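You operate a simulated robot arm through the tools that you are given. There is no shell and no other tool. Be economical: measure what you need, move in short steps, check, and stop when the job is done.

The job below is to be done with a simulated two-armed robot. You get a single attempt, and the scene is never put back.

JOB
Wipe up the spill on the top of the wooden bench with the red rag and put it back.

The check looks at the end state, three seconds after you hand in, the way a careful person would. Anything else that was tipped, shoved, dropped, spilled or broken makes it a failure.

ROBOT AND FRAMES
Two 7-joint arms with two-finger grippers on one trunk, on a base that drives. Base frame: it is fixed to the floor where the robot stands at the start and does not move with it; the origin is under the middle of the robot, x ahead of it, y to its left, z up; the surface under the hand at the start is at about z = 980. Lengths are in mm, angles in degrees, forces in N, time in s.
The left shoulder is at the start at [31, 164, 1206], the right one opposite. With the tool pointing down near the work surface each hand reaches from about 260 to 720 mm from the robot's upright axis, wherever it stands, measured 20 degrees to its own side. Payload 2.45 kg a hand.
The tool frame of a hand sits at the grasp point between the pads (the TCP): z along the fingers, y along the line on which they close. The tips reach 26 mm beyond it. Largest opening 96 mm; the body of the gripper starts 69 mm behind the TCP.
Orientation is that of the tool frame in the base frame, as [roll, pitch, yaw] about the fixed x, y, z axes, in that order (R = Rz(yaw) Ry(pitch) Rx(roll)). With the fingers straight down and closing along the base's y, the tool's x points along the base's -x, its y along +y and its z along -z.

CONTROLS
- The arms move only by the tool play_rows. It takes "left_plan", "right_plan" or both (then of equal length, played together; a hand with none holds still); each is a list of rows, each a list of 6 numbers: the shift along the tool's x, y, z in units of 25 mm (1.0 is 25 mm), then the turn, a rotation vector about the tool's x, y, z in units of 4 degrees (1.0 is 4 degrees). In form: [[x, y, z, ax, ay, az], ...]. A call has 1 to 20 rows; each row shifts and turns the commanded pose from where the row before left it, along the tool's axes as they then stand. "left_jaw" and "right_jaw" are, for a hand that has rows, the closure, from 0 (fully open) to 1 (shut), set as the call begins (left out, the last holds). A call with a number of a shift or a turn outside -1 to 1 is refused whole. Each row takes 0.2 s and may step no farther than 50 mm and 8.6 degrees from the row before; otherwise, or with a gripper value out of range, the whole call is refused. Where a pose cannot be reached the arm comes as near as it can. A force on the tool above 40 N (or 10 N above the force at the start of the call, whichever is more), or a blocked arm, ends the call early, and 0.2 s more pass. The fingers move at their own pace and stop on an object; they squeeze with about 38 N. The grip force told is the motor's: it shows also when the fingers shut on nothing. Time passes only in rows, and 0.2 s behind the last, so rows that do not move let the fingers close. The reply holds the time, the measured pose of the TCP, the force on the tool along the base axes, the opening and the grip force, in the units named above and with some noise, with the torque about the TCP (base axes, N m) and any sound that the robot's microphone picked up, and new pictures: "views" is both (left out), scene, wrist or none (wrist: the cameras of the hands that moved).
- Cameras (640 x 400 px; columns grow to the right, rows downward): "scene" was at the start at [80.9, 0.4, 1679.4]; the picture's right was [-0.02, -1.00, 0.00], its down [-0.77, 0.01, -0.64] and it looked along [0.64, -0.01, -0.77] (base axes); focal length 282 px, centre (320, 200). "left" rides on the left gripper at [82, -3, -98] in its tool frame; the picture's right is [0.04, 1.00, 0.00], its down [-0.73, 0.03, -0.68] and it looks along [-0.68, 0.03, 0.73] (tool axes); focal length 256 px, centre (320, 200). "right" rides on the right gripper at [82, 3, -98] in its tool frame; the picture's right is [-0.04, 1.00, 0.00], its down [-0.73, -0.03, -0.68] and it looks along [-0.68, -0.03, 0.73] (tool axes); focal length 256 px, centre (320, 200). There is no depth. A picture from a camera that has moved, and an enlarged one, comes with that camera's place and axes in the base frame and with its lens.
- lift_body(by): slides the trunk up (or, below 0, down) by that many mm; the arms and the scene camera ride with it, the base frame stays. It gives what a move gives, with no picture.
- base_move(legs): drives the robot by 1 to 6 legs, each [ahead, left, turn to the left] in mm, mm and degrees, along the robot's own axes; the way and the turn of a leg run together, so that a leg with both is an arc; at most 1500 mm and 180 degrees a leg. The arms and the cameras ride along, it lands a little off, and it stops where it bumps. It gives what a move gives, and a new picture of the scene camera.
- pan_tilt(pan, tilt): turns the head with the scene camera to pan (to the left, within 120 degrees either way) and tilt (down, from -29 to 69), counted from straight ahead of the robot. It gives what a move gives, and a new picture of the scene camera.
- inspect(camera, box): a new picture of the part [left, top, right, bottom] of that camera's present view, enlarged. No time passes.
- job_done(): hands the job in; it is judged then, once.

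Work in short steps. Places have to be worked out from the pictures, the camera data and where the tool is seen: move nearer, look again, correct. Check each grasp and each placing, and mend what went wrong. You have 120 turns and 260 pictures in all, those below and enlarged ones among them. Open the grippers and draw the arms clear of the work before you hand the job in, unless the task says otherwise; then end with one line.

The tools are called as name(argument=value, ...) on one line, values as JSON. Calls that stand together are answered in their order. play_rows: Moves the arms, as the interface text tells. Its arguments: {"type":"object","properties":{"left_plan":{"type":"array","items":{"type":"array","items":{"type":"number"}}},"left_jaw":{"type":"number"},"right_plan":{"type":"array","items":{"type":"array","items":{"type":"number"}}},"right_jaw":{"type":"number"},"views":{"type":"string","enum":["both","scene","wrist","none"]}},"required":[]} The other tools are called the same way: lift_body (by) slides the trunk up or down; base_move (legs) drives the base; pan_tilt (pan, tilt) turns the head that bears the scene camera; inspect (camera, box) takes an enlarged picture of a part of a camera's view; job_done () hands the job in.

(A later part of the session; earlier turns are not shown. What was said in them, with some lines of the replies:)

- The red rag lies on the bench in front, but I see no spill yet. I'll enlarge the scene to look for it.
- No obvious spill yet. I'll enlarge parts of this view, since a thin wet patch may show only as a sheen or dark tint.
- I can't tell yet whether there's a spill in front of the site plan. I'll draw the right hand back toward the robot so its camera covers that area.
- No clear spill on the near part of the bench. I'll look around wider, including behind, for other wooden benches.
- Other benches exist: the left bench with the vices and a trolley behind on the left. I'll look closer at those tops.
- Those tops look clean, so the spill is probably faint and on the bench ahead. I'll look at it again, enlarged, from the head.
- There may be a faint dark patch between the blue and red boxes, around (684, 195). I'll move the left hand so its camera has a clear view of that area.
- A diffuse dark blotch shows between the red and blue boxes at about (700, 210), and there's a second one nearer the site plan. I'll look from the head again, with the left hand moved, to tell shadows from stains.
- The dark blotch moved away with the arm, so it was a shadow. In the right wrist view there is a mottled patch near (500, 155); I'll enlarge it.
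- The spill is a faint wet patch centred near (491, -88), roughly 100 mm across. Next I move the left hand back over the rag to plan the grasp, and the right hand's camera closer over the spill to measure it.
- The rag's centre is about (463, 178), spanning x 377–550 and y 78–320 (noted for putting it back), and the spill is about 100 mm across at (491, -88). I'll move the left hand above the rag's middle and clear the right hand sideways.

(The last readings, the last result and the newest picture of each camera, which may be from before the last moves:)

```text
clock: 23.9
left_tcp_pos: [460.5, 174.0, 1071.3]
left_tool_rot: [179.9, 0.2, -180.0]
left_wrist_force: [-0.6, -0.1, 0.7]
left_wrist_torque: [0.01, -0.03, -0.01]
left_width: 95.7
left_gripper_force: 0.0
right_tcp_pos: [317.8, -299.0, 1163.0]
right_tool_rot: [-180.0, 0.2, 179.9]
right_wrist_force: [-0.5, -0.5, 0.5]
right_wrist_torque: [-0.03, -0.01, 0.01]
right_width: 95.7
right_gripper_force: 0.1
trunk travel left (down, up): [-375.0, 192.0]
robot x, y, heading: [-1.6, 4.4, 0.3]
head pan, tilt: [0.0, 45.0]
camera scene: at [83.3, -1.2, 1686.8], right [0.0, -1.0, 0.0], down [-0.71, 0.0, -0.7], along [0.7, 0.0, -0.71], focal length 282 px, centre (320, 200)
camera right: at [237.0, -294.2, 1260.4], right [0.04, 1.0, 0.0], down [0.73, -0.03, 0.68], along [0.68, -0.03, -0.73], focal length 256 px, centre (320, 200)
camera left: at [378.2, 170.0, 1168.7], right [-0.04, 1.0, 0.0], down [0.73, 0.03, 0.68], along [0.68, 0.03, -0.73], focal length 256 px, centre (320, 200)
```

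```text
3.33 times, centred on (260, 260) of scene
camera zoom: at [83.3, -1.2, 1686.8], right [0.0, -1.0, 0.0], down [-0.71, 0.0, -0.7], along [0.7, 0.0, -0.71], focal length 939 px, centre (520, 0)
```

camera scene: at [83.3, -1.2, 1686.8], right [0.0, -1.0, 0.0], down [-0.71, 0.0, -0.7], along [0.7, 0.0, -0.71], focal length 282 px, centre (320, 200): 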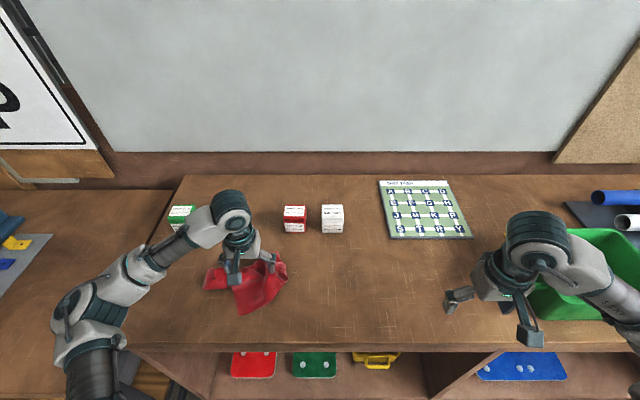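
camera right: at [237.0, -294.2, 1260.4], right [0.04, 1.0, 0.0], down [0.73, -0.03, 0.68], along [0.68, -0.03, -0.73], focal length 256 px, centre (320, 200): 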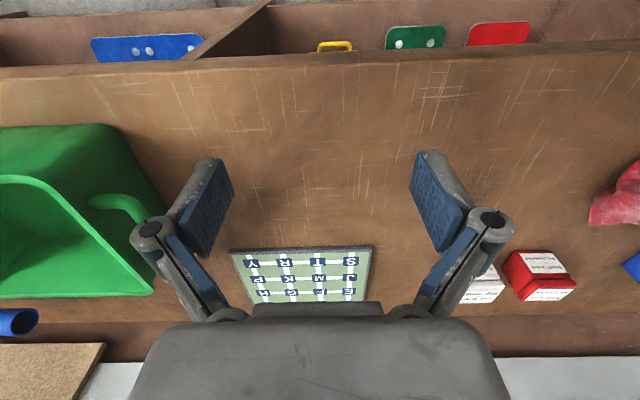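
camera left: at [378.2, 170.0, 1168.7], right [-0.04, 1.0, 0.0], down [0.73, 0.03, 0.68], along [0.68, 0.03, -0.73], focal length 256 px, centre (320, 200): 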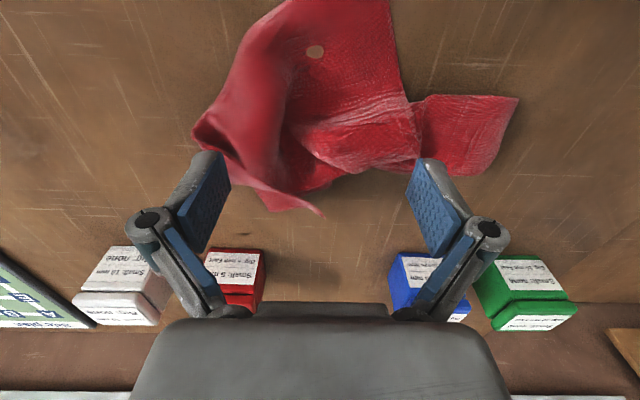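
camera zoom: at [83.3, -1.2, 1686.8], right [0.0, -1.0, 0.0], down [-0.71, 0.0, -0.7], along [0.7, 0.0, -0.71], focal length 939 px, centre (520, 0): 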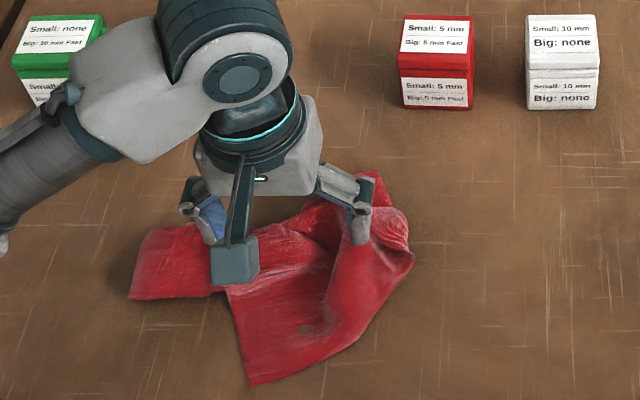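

The grasp point falls on the rag's middle, with the fold ridge between the fingers. I'll go down until the tips are just above the bench and close.

play_rows(left_plan=[[0, 0, 1, 0, 0, 0], [0, 0, 0.9, 0, 0, 0], [0, 0, 0.45, 0, 0, 0], [0, 0, 0, 0, 0, 0]], views="none")

play_rows(left_plan=[[0, 0, 0, 0, 0, 0], [0, 0, 0, 0, 0, 0], [0, 0, 0, 0, 0, 0], [0, 0, 0, 0, 0, 0]], left_jaw=1, views="both")

```text
clock: 24.9
left_tcp_pos: [459.0, 175.4, 1014.2]
left_tool_rot: [180.0, 0.1, -179.9]
left_wrist_force: [-0.2, 0.0, -1.8]
left_wrist_torque: [0.0, 0.02, -0.01]
left_width: 96.0
left_gripper_force: 0.1
right_tcp_pos: [319.3, -298.4, 1164.3]
right_tool_rot: [179.9, 0.2, 180.0]
right_wrist_force: [1.2, 0.3, 0.6]
right_wrist_torque: [-0.01, -0.01, 0.05]
right_width: 96.0
right_gripper_force: 0.1
trunk travel left (down, up): [-375.0, 192.0]
robot x, y, heading: [-0.6, 0.1, -0.1]
head pan, tilt: [0.0, 45.0]
```

```text
clock: 25.9
left_tcp_pos: [458.6, 173.9, 1015.4]
left_tool_rot: [180.0, 0.1, -179.9]
left_wrist_force: [-0.6, -0.8, 9.2]
left_wrist_torque: [-0.04, -0.1, -0.05]
left_width: 4.6
left_gripper_force: 33.2
right_tcp_pos: [318.8, -299.5, 1162.8]
right_tool_rot: [179.9, 0.0, 179.9]
right_wrist_force: [-0.2, -1.0, 0.4]
right_wrist_torque: [0.0, 0.01, 0.02]
right_width: 96.0
right_gripper_force: 0.0
trunk travel left (down, up): [-375.0, 192.0]
robot x, y, heading: [-0.1, -0.2, -0.1]
head pan, tilt: [0.0, 45.0]
camera scene: at [82.2, -2.7, 1686.9], right [0.0, -1.0, 0.0], down [-0.71, 0.0, -0.71], along [0.71, 0.0, -0.71], focal length 282 px, centre (320, 200)
camera left: at [376.0, 170.6, 1112.2], right [-0.04, 1.0, 0.0], down [0.73, 0.03, 0.68], along [0.68, 0.03, -0.73], focal length 256 px, centre (320, 200)
```

scene: 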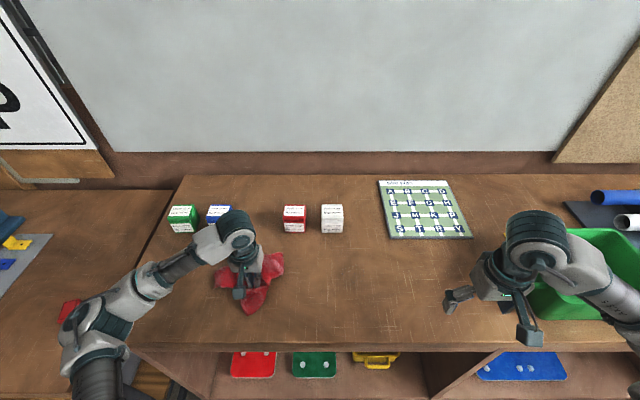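
left: 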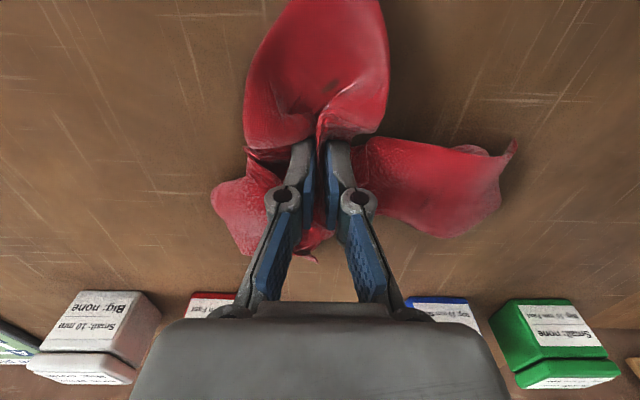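

The cloth is gathered (4.6 mm between the pads, 33 N). I'll lift about 100 mm and check the hold.

play_rows(left_plan=[[0, 0, -0.6, 0, 0, 0], [0, 0, -0.9, 0, 0, 0], [0, 0, -0.9, 0, 0, 0], [0, 0, -0.9, 0, 0, 0], [0, 0, -0.7, 0, 0, 0], [0, 0, 0, 0, 0, 0]], views="both")

```text
clock: 27.3
left_tcp_pos: [458.3, 173.9, 1113.6]
left_tool_rot: [180.0, 0.1, -179.9]
left_wrist_force: [-0.2, 0.4, 0.2]
left_wrist_torque: [-0.01, -0.04, -0.03]
left_width: 4.8
left_gripper_force: 36.8
right_tcp_pos: [319.0, -299.3, 1164.4]
right_tool_rot: [180.0, 0.2, 180.0]
right_wrist_force: [0.9, 0.9, -1.2]
right_wrist_torque: [-0.02, 0.01, 0.02]
right_width: 96.0
right_gripper_force: 0.0
trunk travel left (down, up): [-375.0, 192.0]
robot x, y, heading: [0.6, 1.8, -0.0]
head pan, tilt: [0.0, 45.0]
camera scene: at [84.1, -1.8, 1686.7], right [0.0, -1.0, 0.0], down [-0.71, 0.0, -0.7], along [0.7, 0.0, -0.71], focal length 282 px, centre (320, 200)
camera left: at [376.5, 169.7, 1210.2], right [-0.04, 1.0, 0.0], down [0.73, 0.03, 0.68], along [0.68, 0.03, -0.73], focal length 256 px, centre (320, 200)
```

scene: 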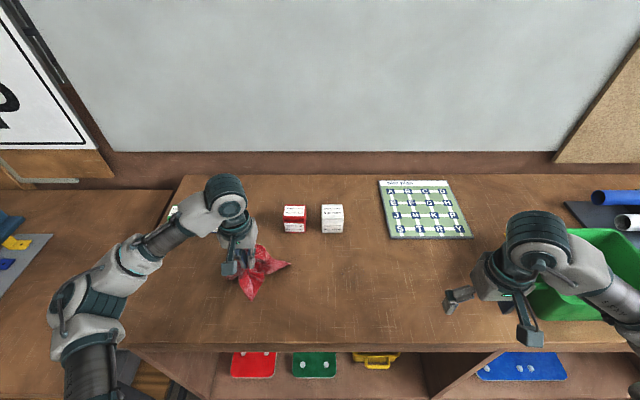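
left: 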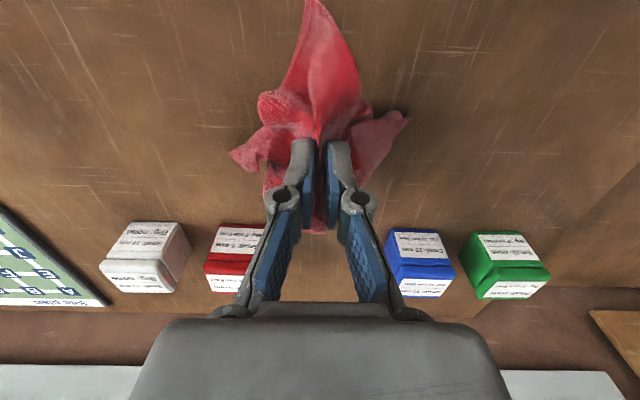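

The rag is held well. I'll carry it over to the spill at about (491, -88).

play_rows(left_plan=[[-0.15, -1, 0, 0, 0, 0], [-0.15, -1, 0, 0, 0, 0], [-0.15, -1, 0, 0, 0, 0], [-0.15, -1, 0, 0, 0, 0], [-0.15, -1, 0, 0, 0, 0], [-0.15, -1, 0, 0, 0, 0], [-0.15, -1, 0, 0, 0, 0], [-0.15, -1, 0, 0, 0, 0], [-0.1, -1, 0, 0, 0, 0], [0, -1, 0, 0, 0, 0], [0, -0.5, 0, 0, 0, 0], [0, 0, 0, 0, 0, 0]], views="both")

inspect(camera="scene", box=[280, 200, 440, 300])

```text
clock: 29.9
left_tcp_pos: [492.6, -91.0, 1116.4]
left_tool_rot: [-180.0, 0.1, -179.8]
left_wrist_force: [-0.9, -0.3, -0.3]
left_wrist_torque: [-0.02, 0.02, -0.01]
left_width: 5.6
left_gripper_force: 34.1
right_tcp_pos: [319.5, -298.6, 1162.7]
right_tool_rot: [179.9, 0.1, 180.0]
right_wrist_force: [0.0, 0.3, -0.3]
right_wrist_torque: [0.02, -0.01, -0.01]
right_width: 96.0
right_gripper_force: 0.1
trunk travel left (down, up): [-375.0, 192.0]
robot x, y, heading: [0.4, -1.1, 0.1]
head pan, tilt: [0.0, 45.0]
camera scene: at [84.2, -5.4, 1686.7], right [0.0, -1.0, 0.0], down [-0.71, 0.0, -0.7], along [0.7, 0.0, -0.71], focal length 282 px, centre (320, 200)
camera left: at [410.4, -94.5, 1213.1], right [-0.04, 1.0, 0.0], down [0.73, 0.03, 0.68], along [0.68, 0.03, -0.73], focal length 256 px, centre (320, 200)
```

scene: 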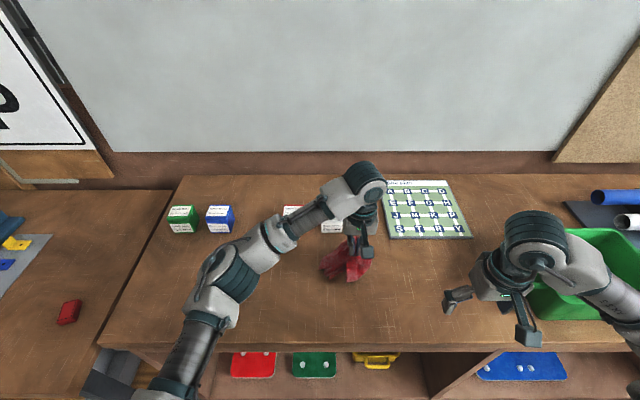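
left: 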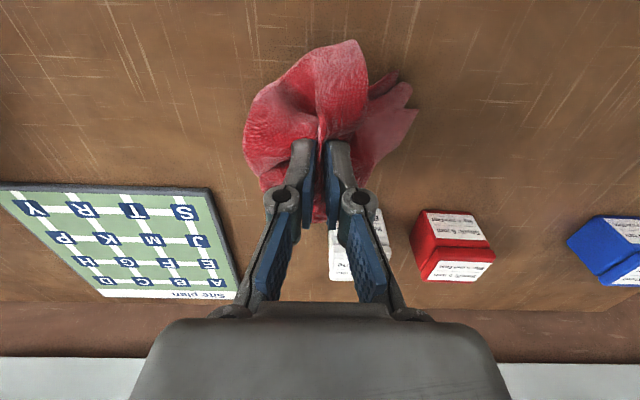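

```text
4.00 times, centred on (360, 250) of scene
camera zoom: at [84.2, -5.4, 1686.7], right [0.0, -1.0, 0.0], down [-0.71, 0.0, -0.7], along [0.7, 0.0, -0.71], focal length 1127 px, centre (160, 0)
```

zoom: 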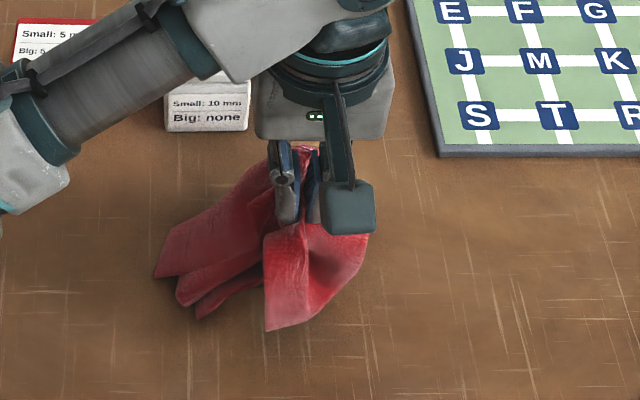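

I'm over the spill, with the white box's front (x about 637) and site plan (x about 617) beyond. I'll lower the rag onto the patch.

play_rows(left_plan=[[0, 0, 1, 0, 0, 0], [0, 0, 1, 0, 0, 0], [0, 0, 1, 0, 0, 0], [0, 0, 0.8, 0, 0, 0], [0, 0, 0.3, 0, 0, 0], [0, 0, 0.2, 0, 0, 0], [0, 0, 0, 0, 0, 0]], views="both")

```text
clock: 31.5
left_tcp_pos: [489.8, -87.6, 1011.8]
left_tool_rot: [-179.8, 0.3, -179.9]
left_wrist_force: [-3.4, -4.7, 43.3]
left_wrist_torque: [-0.19, -0.2, -0.07]
left_width: 3.1
left_gripper_force: 33.3
right_tcp_pos: [316.8, -298.3, 1165.3]
right_tool_rot: [180.0, 0.3, -180.0]
right_wrist_force: [-0.1, -0.3, 0.4]
right_wrist_torque: [-0.06, 0.01, 0.03]
right_width: 95.8
right_gripper_force: 0.1
trunk travel left (down, up): [-375.0, 192.0]
robot x, y, heading: [-3.6, 0.1, -0.1]
head pan, tilt: [0.0, 45.0]
camera scene: at [76.5, -3.8, 1687.5], right [0.0, -1.0, 0.0], down [-0.71, 0.0, -0.71], along [0.71, 0.0, -0.71], focal length 282 px, centre (320, 200)
camera left: at [407.8, -91.2, 1107.4], right [-0.04, 1.0, 0.0], down [0.73, 0.03, 0.68], along [0.68, 0.03, -0.73], focal length 256 px, centre (320, 200)
```

scene: 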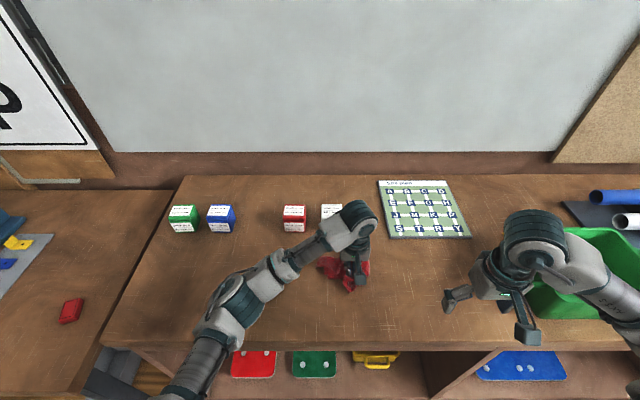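
left: 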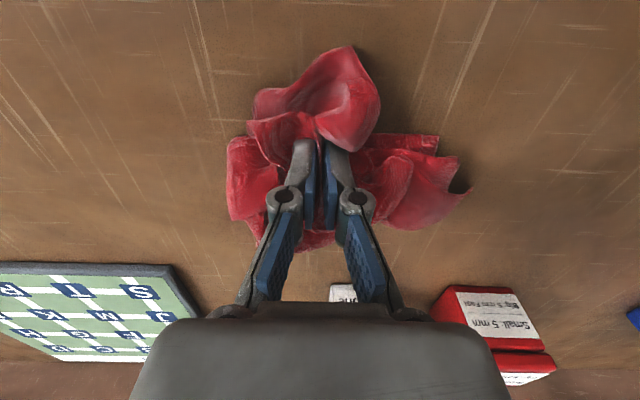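

Contact is a bit hard (43 N). I'll ease up about 4 mm and wipe with short strokes along y.

play_rows(left_plan=[[0, 0, -0.16, 0, 0, 0], [0, -0.8, 0, 0, 0, 0], [0, -0.8, 0, 0, 0, 0], [0, 0.8, 0, 0, 0, 0], [0, 0.8, 0, 0, 0, 0], [0, 0.8, 0, 0, 0, 0], [0, 0.8, 0, 0, 0, 0], [0, 0, 0, 0, 0, 0]], views="wrist")

```text
clock: 33.3
left_tcp_pos: [494.0, -52.1, 1011.0]
left_tool_rot: [179.8, 0.1, -180.0]
left_wrist_force: [0.3, 0.2, 1.3]
left_wrist_torque: [-0.1, -0.02, -0.04]
left_width: 3.9
left_gripper_force: 36.1
right_tcp_pos: [319.1, -301.7, 1162.7]
right_tool_rot: [179.8, 0.1, 180.0]
right_wrist_force: [-0.4, -0.3, -0.1]
right_wrist_torque: [-0.02, 0.03, -0.01]
right_width: 95.8
right_gripper_force: 0.2
trunk travel left (down, up): [-375.0, 192.0]
robot x, y, heading: [4.9, -0.4, -0.1]
head pan, tilt: [0.0, 45.0]
camera left: at [411.7, -55.2, 1108.5], right [-0.04, 1.0, 0.0], down [0.73, 0.03, 0.68], along [0.68, 0.03, -0.73], focal length 256 px, centre (320, 200)
```

left: 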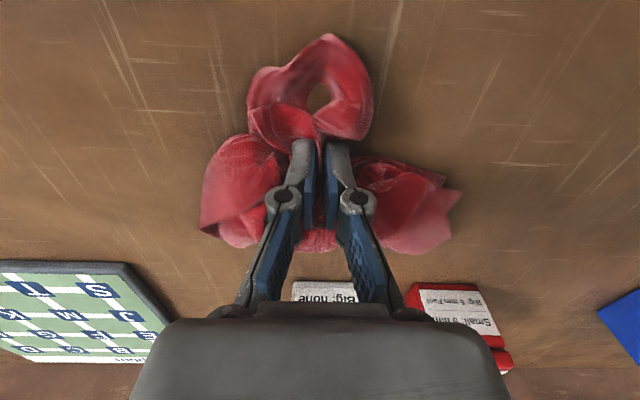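

The force is light now, so I'll press about 2.5 mm lower and go over the whole patch in lanes.

play_rows(left_plan=[[0, 0, 0.1, 0, 0, 0], [0, -0.9, 0, 0, 0, 0], [0, -0.9, 0, 0, 0, 0], [0, -0.9, 0, 0, 0, 0], [0, -0.9, 0, 0, 0, 0], [0.9, 0, 0, 0, 0, 0], [0, 0.9, 0, 0, 0, 0], [0, 0.9, 0, 0, 0, 0], [0, 0.9, 0, 0, 0, 0], [0, 0.9, 0, 0, 0, 0], [0, 0.5, 0, 0, 0, 0], [0.9, 0, 0, 0, 0, 0], [0, -0.9, 0, 0, 0, 0], [0, -0.9, 0, 0, 0, 0], [0, -0.9, 0, 0, 0, 0], [0, -0.9, 0, 0, 0, 0], [0, -0.5, 0, 0, 0, 0], [0, 0, 0, 0, 0, 0]], views="both")

```text
clock: 37.1
left_tcp_pos: [448.2, -137.1, 1007.9]
left_tool_rot: [180.0, 0.2, -179.9]
left_wrist_force: [0.2, 4.9, 19.5]
left_wrist_torque: [0.35, -0.11, -0.02]
left_width: 2.1
left_gripper_force: 30.9
right_tcp_pos: [317.8, -298.8, 1163.8]
right_tool_rot: [180.0, 0.1, 180.0]
right_wrist_force: [-0.2, -0.1, 0.5]
right_wrist_torque: [0.02, 0.02, 0.01]
right_width: 96.0
right_gripper_force: 0.1
trunk travel left (down, up): [-375.0, 192.0]
robot x, y, heading: [0.2, -2.4, 0.1]
head pan, tilt: [0.0, 45.0]
camera scene: at [82.0, -3.2, 1686.9], right [0.0, -1.0, 0.0], down [-0.71, 0.0, -0.71], along [0.71, 0.0, -0.71], focal length 282 px, centre (320, 200)
camera left: at [366.0, -141.1, 1105.1], right [-0.04, 1.0, 0.0], down [0.73, 0.03, 0.68], along [0.68, 0.03, -0.73], focal length 256 px, centre (320, 200)
```

scene: 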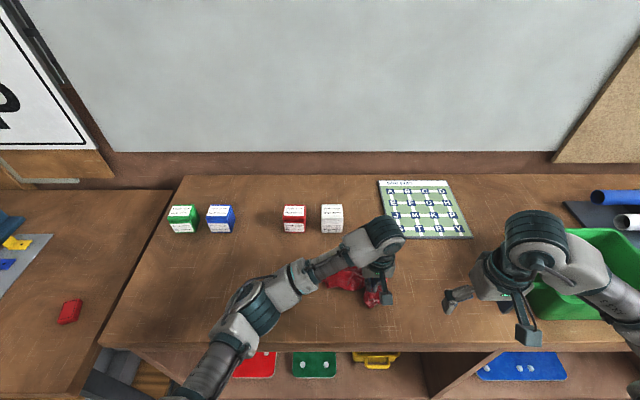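
left: 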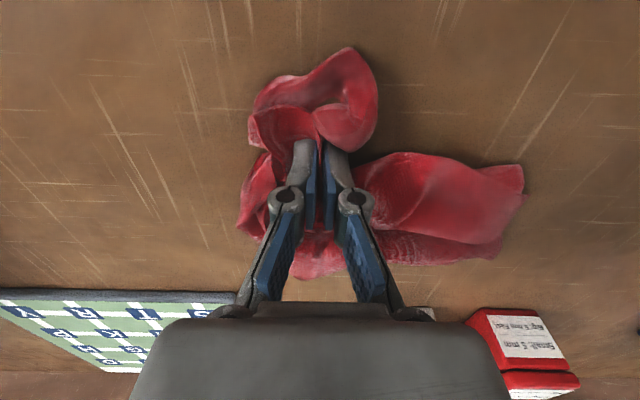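

Pressing at about 20 N. Now the far lanes at x about 520, and one more pass back through the middle.

play_rows(left_plan=[[-1, 0, 0, 0, 0, 0], [-1, 0, 0, 0, 0, 0], [-0.9, 0, 0, 0, 0, 0], [0, 0.9, 0, 0, 0, 0], [0, 0.9, 0, 0, 0, 0], [0, 0.9, 0, 0, 0, 0], [0, 0.9, 0, 0, 0, 0], [0, 0.5, 0, 0, 0, 0], [0.7, -0.5, 0, 0, 0, 0], [0, -0.9, 0, 0, 0, 0], [0, -0.9, 0, 0, 0, 0], [0, -0.9, 0, 0, 0, 0], [0.7, 0, 0, 0, 0, 0], [0, 0.9, 0, 0, 0, 0], [0, 0.9, 0, 0, 0, 0], [0, 0.9, 0, 0, 0, 0], [0, 0.9, 0, 0, 0, 0], [0, 0, 0, 0, 0, 0]], views="wrist")

```text
clock: 40.9
left_tcp_pos: [481.9, -27.6, 1009.1]
left_tool_rot: [179.9, 0.0, -179.9]
left_wrist_force: [-0.9, -0.4, 3.6]
left_wrist_torque: [-0.06, -0.02, -0.02]
left_width: 2.4
left_gripper_force: 29.8
right_tcp_pos: [319.1, -298.7, 1162.0]
right_tool_rot: [179.9, 0.1, -180.0]
right_wrist_force: [0.9, -0.9, 0.3]
right_wrist_torque: [0.01, 0.03, 0.0]
right_width: 96.1
right_gripper_force: 0.2
trunk travel left (down, up): [-375.0, 192.0]
robot x, y, heading: [-2.7, 0.6, -0.1]
head pan, tilt: [0.0, 45.0]
camera left: at [400.9, -32.0, 1106.3], right [-0.04, 1.0, 0.0], down [0.73, 0.03, 0.68], along [0.68, 0.03, -0.73], focal length 256 px, centre (320, 200)
```

left: 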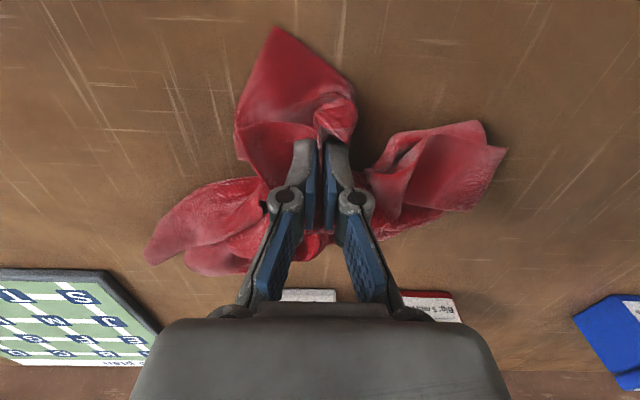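

I'll lift the rag and carry it back toward its place, hovering, so I can check the wiped area.

play_rows(left_plan=[[0, 0, -0.8, 0, 0, 0], [0, 0, -1, 0, 0, 0], [0, 0, -1, 0, 0, 0], [0, 0, -1, 0, 0, 0], [0.1, 1, 0, 0, 0, 0], [0.1, 1, 0, 0, 0, 0], [0.1, 1, 0, 0, 0, 0], [0.1, 1, 0, 0, 0, 0], [0.1, 1, 0, 0, 0, 0], [0.1, 1, 0, 0, 0, 0], [0.1, 1, 0, 0, 0, 0], [0.1, 1, 0, 0, 0, 0], [0, 0, 0, 0, 0, 0]], views="both")

inspect(camera="scene", box=[300, 230, 400, 300])

```text
clock: 43.7
left_tcp_pos: [464.7, 176.5, 1104.3]
left_tool_rot: [-179.9, 0.1, 180.0]
left_wrist_force: [0.6, 0.6, 0.6]
left_wrist_torque: [0.0, 0.01, -0.02]
left_width: 3.9
left_gripper_force: 30.3
right_tcp_pos: [319.5, -297.2, 1162.4]
right_tool_rot: [-179.9, 0.0, -180.0]
right_wrist_force: [-0.8, -0.2, 0.0]
right_wrist_torque: [0.0, 0.0, -0.03]
right_width: 95.7
right_gripper_force: 0.0
trunk travel left (down, up): [-375.0, 192.0]
robot x, y, heading: [-1.0, -1.1, 0.2]
head pan, tilt: [0.0, 45.0]
camera scene: at [84.0, -0.2, 1686.7], right [0.0, -1.0, 0.0], down [-0.71, 0.0, -0.7], along [0.7, 0.0, -0.71], focal length 282 px, centre (320, 200)
camera left: at [382.5, 172.2, 1200.8], right [-0.04, 1.0, 0.0], down [0.73, 0.03, 0.68], along [0.68, 0.03, -0.73], focal length 256 px, centre (320, 200)
```

scene: 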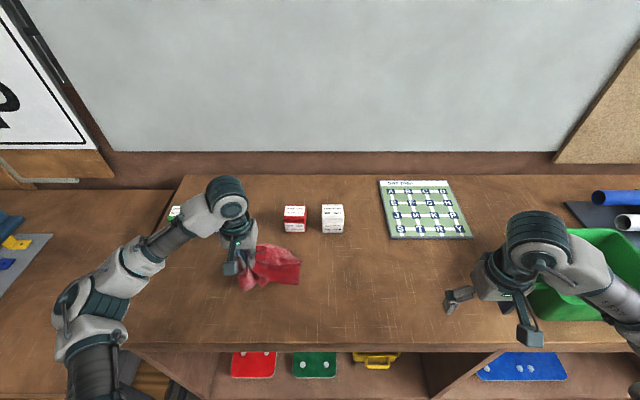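
left: 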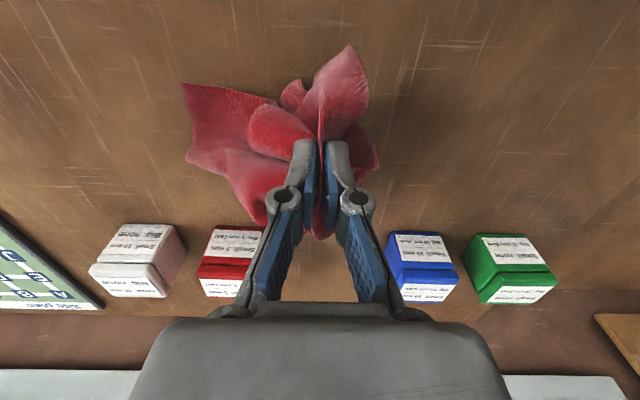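

```text
5.71 times, centred on (350, 265) of scene
camera zoom: at [84.0, -0.2, 1686.7], right [0.0, -1.0, 0.0], down [-0.71, 0.0, -0.7], along [0.7, 0.0, -0.71], focal length 1610 px, centre (149, -171)
```

zoom: 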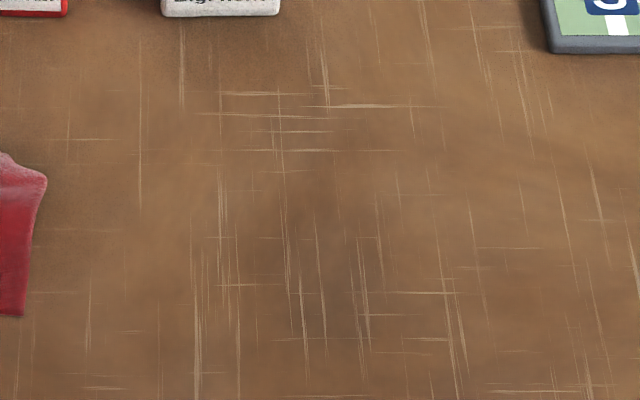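

The patch looks gone from the head. In the left wrist view there's a faint ring near (580, 210); I'll check it, and put the right hand where its camera saw the spill best.

inspect(camera="left", box=[460, 120, 640, 260])

play_rows(right_plan=[[-0.8, -0.3, 0, 0, 0, 0], [-0.8, -0.3, 0, 0, 0, 0], [-0.8, -0.3, 0, 0, 0, 0], [-0.1, 0, 0, 0, 0, 0], [0, 0, 0, 0, 0, 0]], views="wrist")

inspect(camera="right", box=[420, 80, 600, 220])

inspect(camera="scene", box=[120, 170, 280, 270])

```text
2.86 times, centred on (550, 190) of left
camera zoom: at [382.5, 172.2, 1200.8], right [-0.04, 1.0, 0.0], down [0.73, 0.03, 0.68], along [0.68, 0.03, -0.73], focal length 731 px, centre (-337, 229)
```

zoom: 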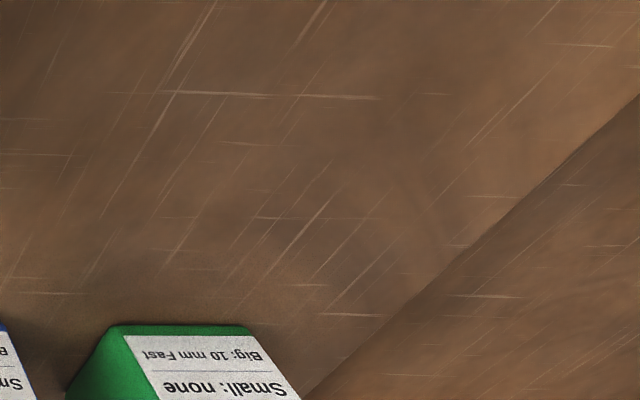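

```text
clock: 44.9
left_tcp_pos: [464.3, 174.2, 1102.3]
left_tool_rot: [-179.9, 0.1, 180.0]
left_wrist_force: [-0.2, 1.0, 1.0]
left_wrist_torque: [0.31, 0.01, 0.03]
left_width: 2.2
left_gripper_force: 29.8
right_tcp_pos: [382.0, -321.4, 1161.9]
right_tool_rot: [-180.0, 0.0, -180.0]
right_wrist_force: [0.0, -0.1, -0.6]
right_wrist_torque: [0.04, 0.0, -0.05]
right_width: 96.0
right_gripper_force: 0.0
trunk travel left (down, up): [-375.0, 192.0]
robot x, y, heading: [-2.4, -0.1, -0.0]
head pan, tilt: [0.0, 45.0]
camera right: at [299.7, -317.1, 1259.0], right [0.04, 1.0, 0.0], down [0.73, -0.03, 0.68], along [0.68, -0.03, -0.73], focal length 256 px, centre (320, 200)
```

right: 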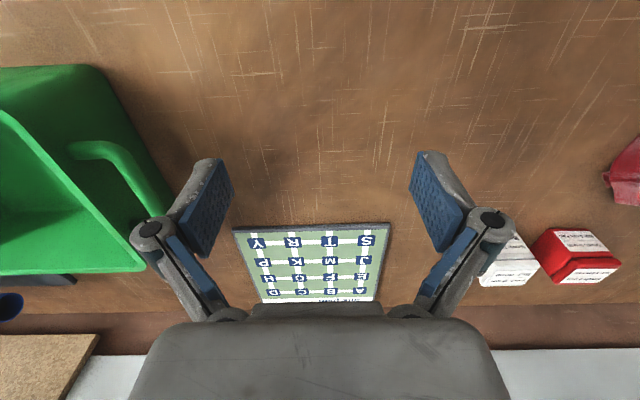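

```text
2.86 times, centred on (510, 150) of right
camera zoom: at [299.7, -317.1, 1259.0], right [0.04, 1.0, 0.0], down [0.73, -0.03, 0.68], along [0.68, -0.03, -0.73], focal length 731 px, centre (-223, 343)
```

zoom: 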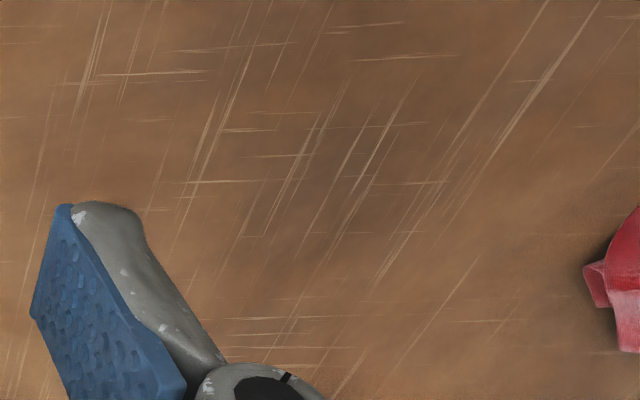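

```text
4.00 times, centred on (200, 220) of scene
camera zoom: at [84.1, -1.6, 1686.7], right [0.0, -1.0, 0.0], down [-0.71, 0.0, -0.7], along [0.7, 0.0, -0.71], focal length 1127 px, centre (800, 120)
```

zoom: 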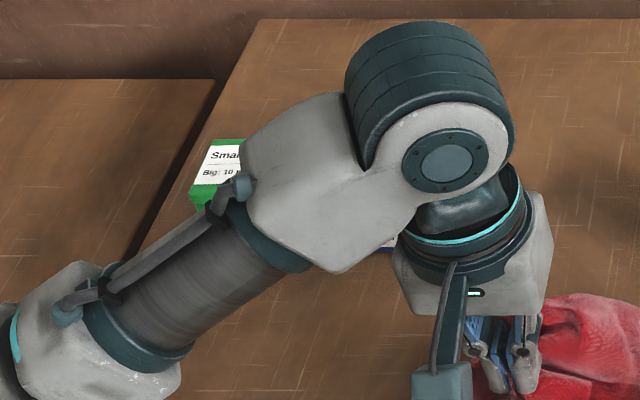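

The spill is fully gone in the same view where it showed before. Now I'll set the rag down at its old place: shift 20 mm in +y, since it hangs toward -y, then lower.

play_rows(left_plan=[[0, 0.8, 0, 0, 0, 0], [0, 0, 0.9, 0, 0, 0], [0, 0, 0.9, 0, 0, 0], [0, 0, 0.9, 0, 0, 0], [0, 0, 0.75, 0, 0, 0], [0, 0, 0, 0, 0, 0]], views="none")

play_rows(left_plan=[[0, 0, 0, 0, 0, 0], [0, 0, 0, 0, 0, 0], [0, 0, 0, 0, 0, 0]], left_jaw=0.5, views="both")

```text
clock: 46.3
left_tcp_pos: [464.9, 192.0, 1018.2]
left_tool_rot: [-180.0, 0.0, 180.0]
left_wrist_force: [-1.5, 0.1, 1.9]
left_wrist_torque: [0.01, 0.02, -0.01]
left_width: 3.8
left_gripper_force: 30.8
right_tcp_pos: [381.4, -320.3, 1162.7]
right_tool_rot: [179.8, -0.1, -180.0]
right_wrist_force: [0.5, -0.5, -0.5]
right_wrist_torque: [0.0, 0.0, -0.01]
right_width: 95.9
right_gripper_force: 0.0
trunk travel left (down, up): [-375.0, 192.0]
robot x, y, heading: [0.6, -0.4, 0.1]
head pan, tilt: [0.0, 45.0]
```

```text
clock: 47.1
left_tcp_pos: [465.1, 193.0, 1018.2]
left_tool_rot: [-180.0, 0.2, -180.0]
left_wrist_force: [-0.3, -0.8, 0.3]
left_wrist_torque: [0.01, 0.0, -0.02]
left_width: 47.8
left_gripper_force: 0.1
right_tcp_pos: [381.9, -321.4, 1162.2]
right_tool_rot: [-180.0, 0.1, -179.9]
right_wrist_force: [0.1, 0.2, 0.0]
right_wrist_torque: [-0.03, 0.0, -0.01]
right_width: 95.9
right_gripper_force: 0.0
trunk travel left (down, up): [-375.0, 192.0]
robot x, y, heading: [-0.1, -2.8, -0.0]
head pan, tilt: [0.0, 45.0]
camera scene: at [84.1, -1.5, 1686.7], right [0.0, -1.0, 0.0], down [-0.71, 0.0, -0.7], along [0.7, 0.0, -0.71], focal length 282 px, centre (320, 200)
camera left: at [383.4, 188.7, 1114.9], right [-0.04, 1.0, 0.0], down [0.73, 0.03, 0.68], along [0.68, 0.03, -0.73], focal length 256 px, centre (320, 200)
```

scene: 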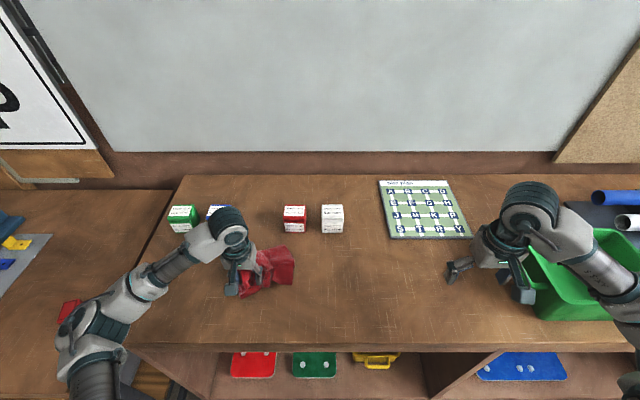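
left: 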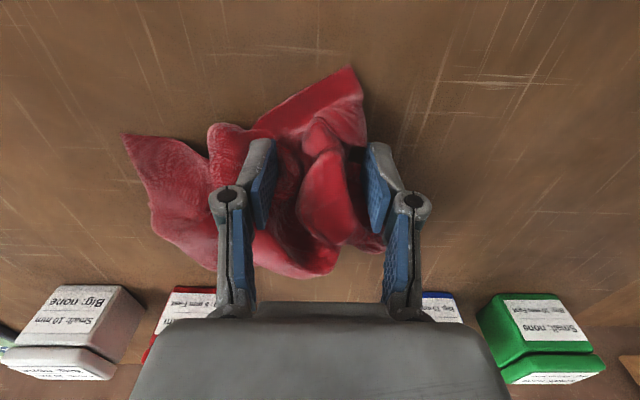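

The rag is released. I'll lift straight up, then back the hand off to the side and check its position.

play_rows(left_plan=[[0, 0, -0.6, 0, 0, 0], [0, 0, -1, 0, 0, 0], [0, 0, -1, 0, 0, 0], [0, 0, -1, 0, 0, 0], [0, 0, -1, 0, 0, 0], [0, 0, -1, 0, 0, 0], [0.5, 1, -1, 0, 0, 0], [0.5, 1, -1, 0, 0, 0], [0.5, 1, -1, 0, 0, 0], [0.5, 1, -1, 0, 0, 0], [0, 1, 0, 0, 0, 0], [0, 1, 0, 0, 0, 0], [0, 0, 0, 0, 0, 0]], views="both")

inspect(camera="scene", box=[120, 170, 320, 300])

```text
clock: 49.9
left_tcp_pos: [412.5, 344.7, 1256.2]
left_tool_rot: [-179.8, 0.1, -179.9]
left_wrist_force: [-0.5, -0.2, -0.3]
left_wrist_torque: [-0.01, 0.0, 0.01]
left_width: 48.0
left_gripper_force: 0.1
right_tcp_pos: [380.8, -319.5, 1162.1]
right_tool_rot: [-179.9, 0.2, -180.0]
right_wrist_force: [0.0, 0.9, 0.1]
right_wrist_torque: [0.0, -0.02, 0.02]
right_width: 96.2
right_gripper_force: 0.0
trunk travel left (down, up): [-375.0, 192.0]
robot x, y, heading: [-1.3, -0.9, 0.1]
head pan, tilt: [0.0, 45.0]
camera scene: at [83.2, 0.9, 1686.7], right [0.0, -1.0, 0.0], down [-0.71, 0.0, -0.7], along [0.7, 0.0, -0.71], focal length 282 px, centre (320, 200)
camera left: at [331.1, 341.5, 1352.8], right [-0.04, 1.0, 0.0], down [0.73, 0.03, 0.68], along [0.68, 0.03, -0.73], focal length 256 px, centre (320, 200)
```

scene: 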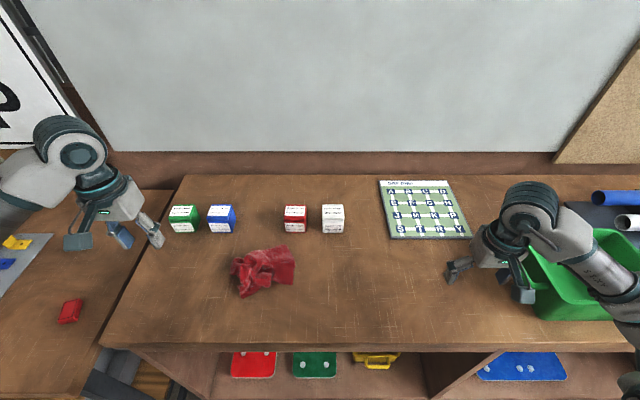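
left: 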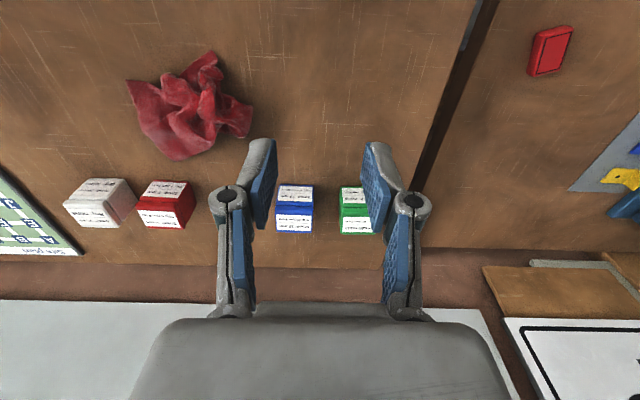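

```text
3.08 times, centred on (220, 235) of scene
camera zoom: at [83.2, 0.9, 1686.7], right [0.0, -1.0, 0.0], down [-0.71, 0.0, -0.7], along [0.7, 0.0, -0.71], focal length 867 px, centre (628, 92)
```

zoom: 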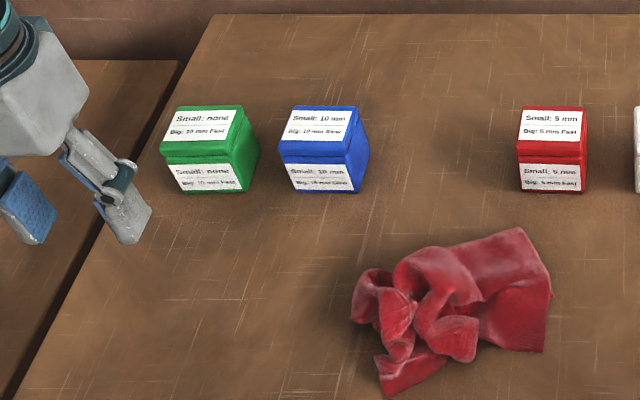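

The bench is clean and nothing else moved, but the rag lies about 45 mm off its old centre: it's near (490, 159) and was near (454, 188). I'll regrasp it and shift it back.

play_rows(left_plan=[[-0.4, -1, 0.7, 0, 0, 0], [-0.4, -1, 0.7, 0, 0, 0], [-0.4, -1, 0.7, 0, 0, 0], [-0.4, -1, 0.7, 0, 0, 0], [-0.4, -1, 0.7, 0, 0, 0], [-0.4, -1, 0.7, 0, 0, 0], [-0.4, -1, 0.7, 0, 0, 0], [0, -0.2, 0.7, 0, 0, 0], [0, 0, 0, 0, 0, 0]], left_jaw=0, views="wrist")

```text
clock: 51.9
left_tcp_pos: [483.7, 164.4, 1117.5]
left_tool_rot: [-179.9, 0.1, -179.9]
left_wrist_force: [0.5, 2.0, 0.2]
left_wrist_torque: [0.02, -0.02, 0.02]
left_width: 96.0
left_gripper_force: 0.1
right_tcp_pos: [381.4, -321.2, 1162.3]
right_tool_rot: [-179.9, 0.1, 180.0]
right_wrist_force: [-0.6, -0.7, 0.3]
right_wrist_torque: [-0.01, 0.04, -0.01]
right_width: 96.2
right_gripper_force: 0.0
trunk travel left (down, up): [-375.0, 192.0]
robot x, y, heading: [1.3, -0.5, 0.1]
head pan, tilt: [0.0, 45.0]
camera left: at [402.4, 160.2, 1214.6], right [-0.04, 1.0, 0.0], down [0.73, 0.03, 0.68], along [0.68, 0.03, -0.73], focal length 256 px, centre (320, 200)
```

left: 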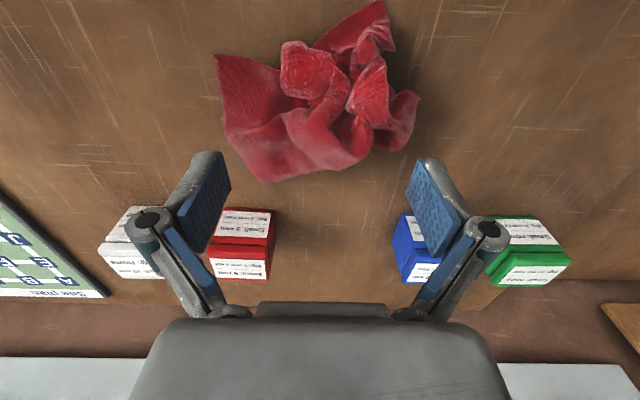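

The grasp point is over the rag's centre. I'll go down and close.

play_rows(left_plan=[[0, 0, 1, 0, 0, 0], [0, 0, 1, 0, 0, 0], [0, 0, 1, 0, 0, 0], [0, 0, 1, 0, 0, 0], [0, 0, 0, 0, 0, 0]], views="none")

play_rows(left_plan=[[0, 0, 0, 0, 0, 0], [0, 0, 0, 0, 0, 0], [0, 0, 0, 0, 0, 0], [0, 0, 0, 0, 0, 0], [0, 0, -0.8, 0, 0, 0], [0.7, 0.8, 0, 0, 0, 0], [0.7, 0.4, 0, 0, 0, 0], [0, 0, 0, 0, 0, 0]], left_jaw=1, views="both")

```text
clock: 53.1
left_tcp_pos: [485.6, 165.3, 1018.8]
left_tool_rot: [-179.9, 0.0, -180.0]
left_wrist_force: [-0.1, -0.2, 0.0]
left_wrist_torque: [0.03, -0.02, -0.04]
left_width: 96.0
left_gripper_force: 0.1
right_tcp_pos: [381.1, -321.5, 1161.4]
right_tool_rot: [180.0, 0.1, -180.0]
right_wrist_force: [-0.6, -0.5, 0.4]
right_wrist_torque: [0.02, 0.01, -0.01]
right_width: 96.3
right_gripper_force: 0.1
trunk travel left (down, up): [-375.0, 192.0]
robot x, y, heading: [2.5, 0.0, 0.1]
head pan, tilt: [0.0, 45.0]
```

```text
clock: 54.9
left_tcp_pos: [447.9, 196.9, 1034.6]
left_tool_rot: [-180.0, -0.1, -179.9]
left_wrist_force: [-0.5, -0.1, 0.6]
left_wrist_torque: [0.04, 0.01, 0.01]
left_width: 6.6
left_gripper_force: 34.8
right_tcp_pos: [381.9, -320.6, 1161.7]
right_tool_rot: [-180.0, 0.2, 180.0]
right_wrist_force: [0.2, 1.0, 0.2]
right_wrist_torque: [-0.03, 0.02, 0.02]
right_width: 96.0
right_gripper_force: 0.0
trunk travel left (down, up): [-375.0, 192.0]
robot x, y, heading: [-2.2, -1.4, 0.2]
head pan, tilt: [0.0, 45.0]
camera scene: at [84.7, -0.9, 1686.6], right [0.0, -1.0, 0.0], down [-0.71, 0.0, -0.7], along [0.7, 0.0, -0.71], focal length 282 px, centre (320, 200)
camera left: at [366.3, 192.2, 1131.7], right [-0.04, 1.0, 0.0], down [0.73, 0.03, 0.68], along [0.68, 0.03, -0.73], focal length 256 px, centre (320, 200)
```

scene: 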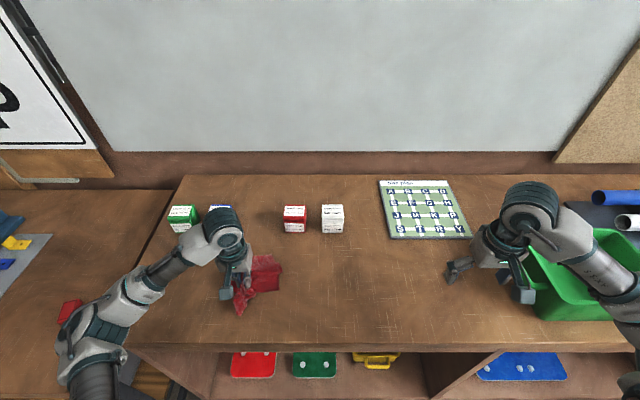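
left: 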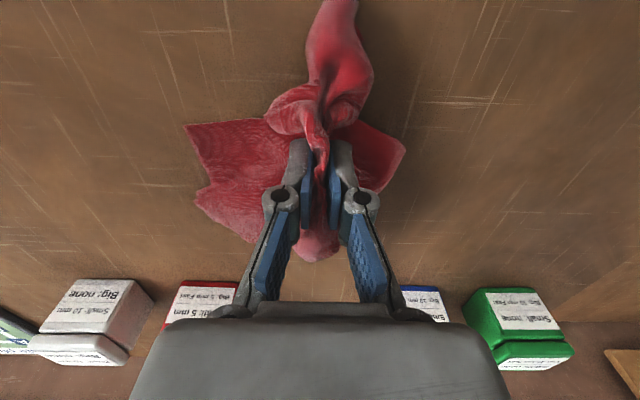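

The rag now covers roughly its original footprint. I'll lower it, release, lift and back away.

play_rows(left_plan=[[0, 0, 0.6, 0, 0, 0], [0, 0, 0, 0, 0, 0]], views="none")

play_rows(left_plan=[[0, 0, 0, 0, 0, 0], [0, 0, 0, 0, 0, 0], [0, 0, -0.6, 0, 0, 0], [0, 0, -1, 0, 0, 0], [0, 0, -1, 0, 0, 0], [0, 0, -1, 0, 0, 0], [0, 0, -1, 0, 0, 0], [0, 0, -1, 0, 0, 0], [0, 1, -1, 0, 0, 0], [0, 1, -1, 0, 0, 0], [0, 1, -1, 0, 0, 0], [0, 1, -1, 0, 0, 0], [0, 1, 0, 0, 0, 0], [0, 1, 0, 0, 0, 0], [0, 0, 0, 0, 0, 0]], left_jaw=0.5, views="both")

inspect(camera="scene", box=[150, 170, 410, 330])

```text
clock: 55.5
left_tcp_pos: [446.9, 194.3, 1021.9]
left_tool_rot: [-180.0, 0.1, -179.9]
left_wrist_force: [-1.8, -0.3, 7.7]
left_wrist_torque: [0.04, 0.0, -0.01]
left_width: 6.6
left_gripper_force: 34.9
right_tcp_pos: [380.5, -321.8, 1162.1]
right_tool_rot: [179.9, 0.2, -179.9]
right_wrist_force: [-0.9, 0.5, 0.3]
right_wrist_torque: [-0.02, 0.01, -0.02]
right_width: 96.0
right_gripper_force: 0.1
trunk travel left (down, up): [-375.0, 192.0]
robot x, y, heading: [2.4, -1.5, 0.3]
head pan, tilt: [0.0, 45.0]
```

```text
clock: 58.7
left_tcp_pos: [444.6, 346.2, 1261.9]
left_tool_rot: [-180.0, 0.1, -180.0]
left_wrist_force: [0.5, -0.6, -0.1]
left_wrist_torque: [0.0, 0.01, 0.0]
left_width: 48.1
left_gripper_force: 0.2
right_tcp_pos: [382.1, -320.5, 1163.0]
right_tool_rot: [179.9, 0.1, -179.9]
right_wrist_force: [0.0, 1.0, 0.7]
right_wrist_torque: [-0.01, -0.01, -0.01]
right_width: 95.9
right_gripper_force: 0.1
trunk travel left (down, up): [-375.0, 192.0]
robot x, y, heading: [1.6, 0.8, 0.0]
head pan, tilt: [0.0, 45.0]
camera scene: at [83.5, 0.7, 1686.7], right [0.0, -1.0, 0.0], down [-0.71, 0.0, -0.7], along [0.7, 0.0, -0.71], focal length 282 px, centre (320, 200)
camera left: at [364.6, 342.5, 1358.4], right [-0.04, 1.0, 0.0], down [0.73, 0.03, 0.68], along [0.68, 0.03, -0.73], focal length 256 px, centre (320, 200)
```

scene: 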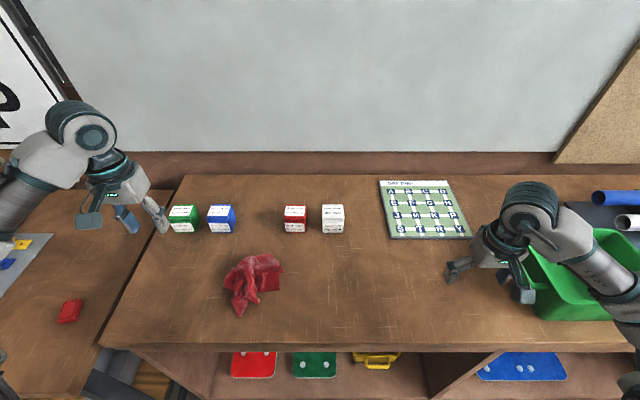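
left: 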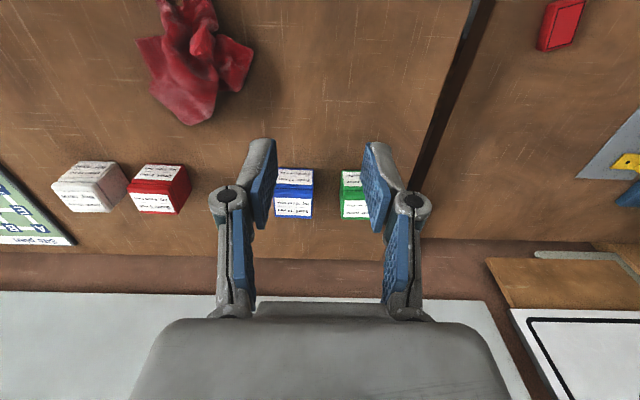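

```text
2.46 times, centred on (280, 250) of scene
camera zoom: at [83.5, 0.7, 1686.7], right [0.0, -1.0, 0.0], down [-0.71, 0.0, -0.7], along [0.7, 0.0, -0.71], focal length 694 px, centre (418, 77)
```

zoom: 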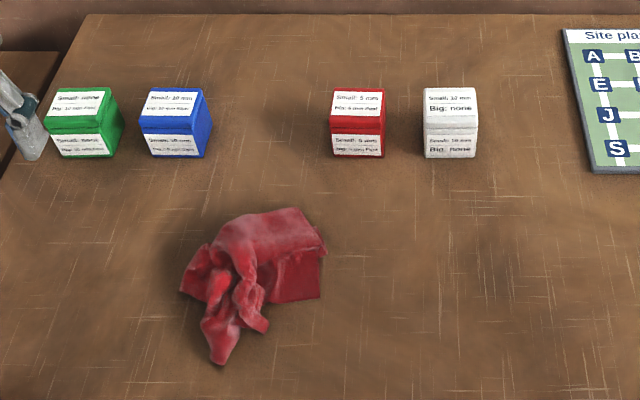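

The rag is back in place and both hands are clear. One last look at the wiped area for remaining smears.

inspect(camera="scene", box=[290, 235, 390, 320])

inspect(camera="right", box=[400, 20, 640, 220])

```text
4.71 times, centred on (340, 278) of scene
camera zoom: at [83.5, 0.7, 1686.7], right [0.0, -1.0, 0.0], down [-0.71, 0.0, -0.7], along [0.7, 0.0, -0.71], focal length 1326 px, centre (226, -165)
```

zoom: 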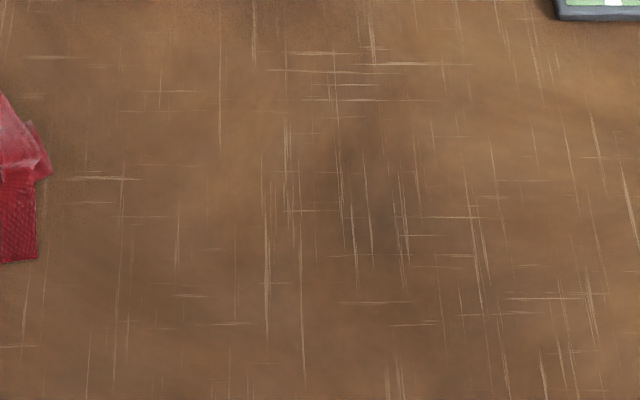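

```text
2.00 times, centred on (520, 120) of right
camera zoom: at [299.6, -315.3, 1259.4], right [0.04, 1.0, 0.0], down [0.73, -0.03, 0.68], along [0.68, -0.03, -0.73], focal length 512 px, centre (-80, 360)
```

zoom: 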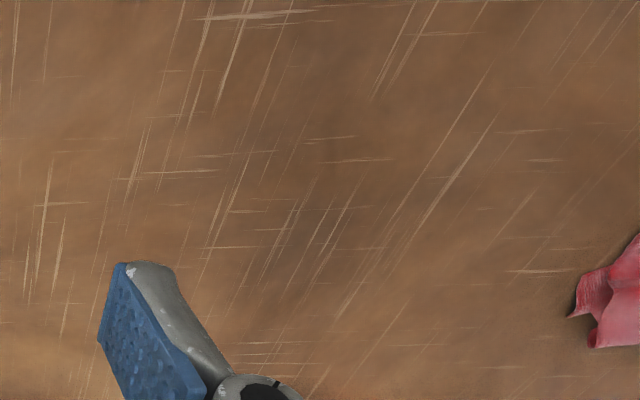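

The area is clean; only natural shading remains. I'll open the left gripper fully and hand in.

play_rows(left_plan=[[0, 0, -0.4, 0, 0, 0], [0, 0, 0, 0, 0, 0]], left_jaw=0, views="none")

job_done()

```text
clock: 59.3
left_tcp_pos: [445.8, 345.2, 1272.5]
left_tool_rot: [-180.0, 0.1, -179.9]
left_wrist_force: [-1.3, -0.3, -1.4]
left_wrist_torque: [-0.01, 0.01, -0.02]
left_width: 95.8
left_gripper_force: 0.1
right_tcp_pos: [382.0, -320.8, 1162.2]
right_tool_rot: [180.0, 0.2, 180.0]
right_wrist_force: [-0.3, -0.3, -0.1]
right_wrist_torque: [0.01, -0.02, 0.01]
right_width: 96.1
right_gripper_force: 0.1
trunk travel left (down, up): [-375.0, 192.0]
robot x, y, heading: [1.6, 0.2, 0.0]
head pan, tilt: [0.0, 45.0]
```

```text
The job is handed in.
```

I wiped up the spill and put the red rag back in its original spot, a little more crumpled than before; the last pictures show no trace of the spill and nothing else on the bench moved.
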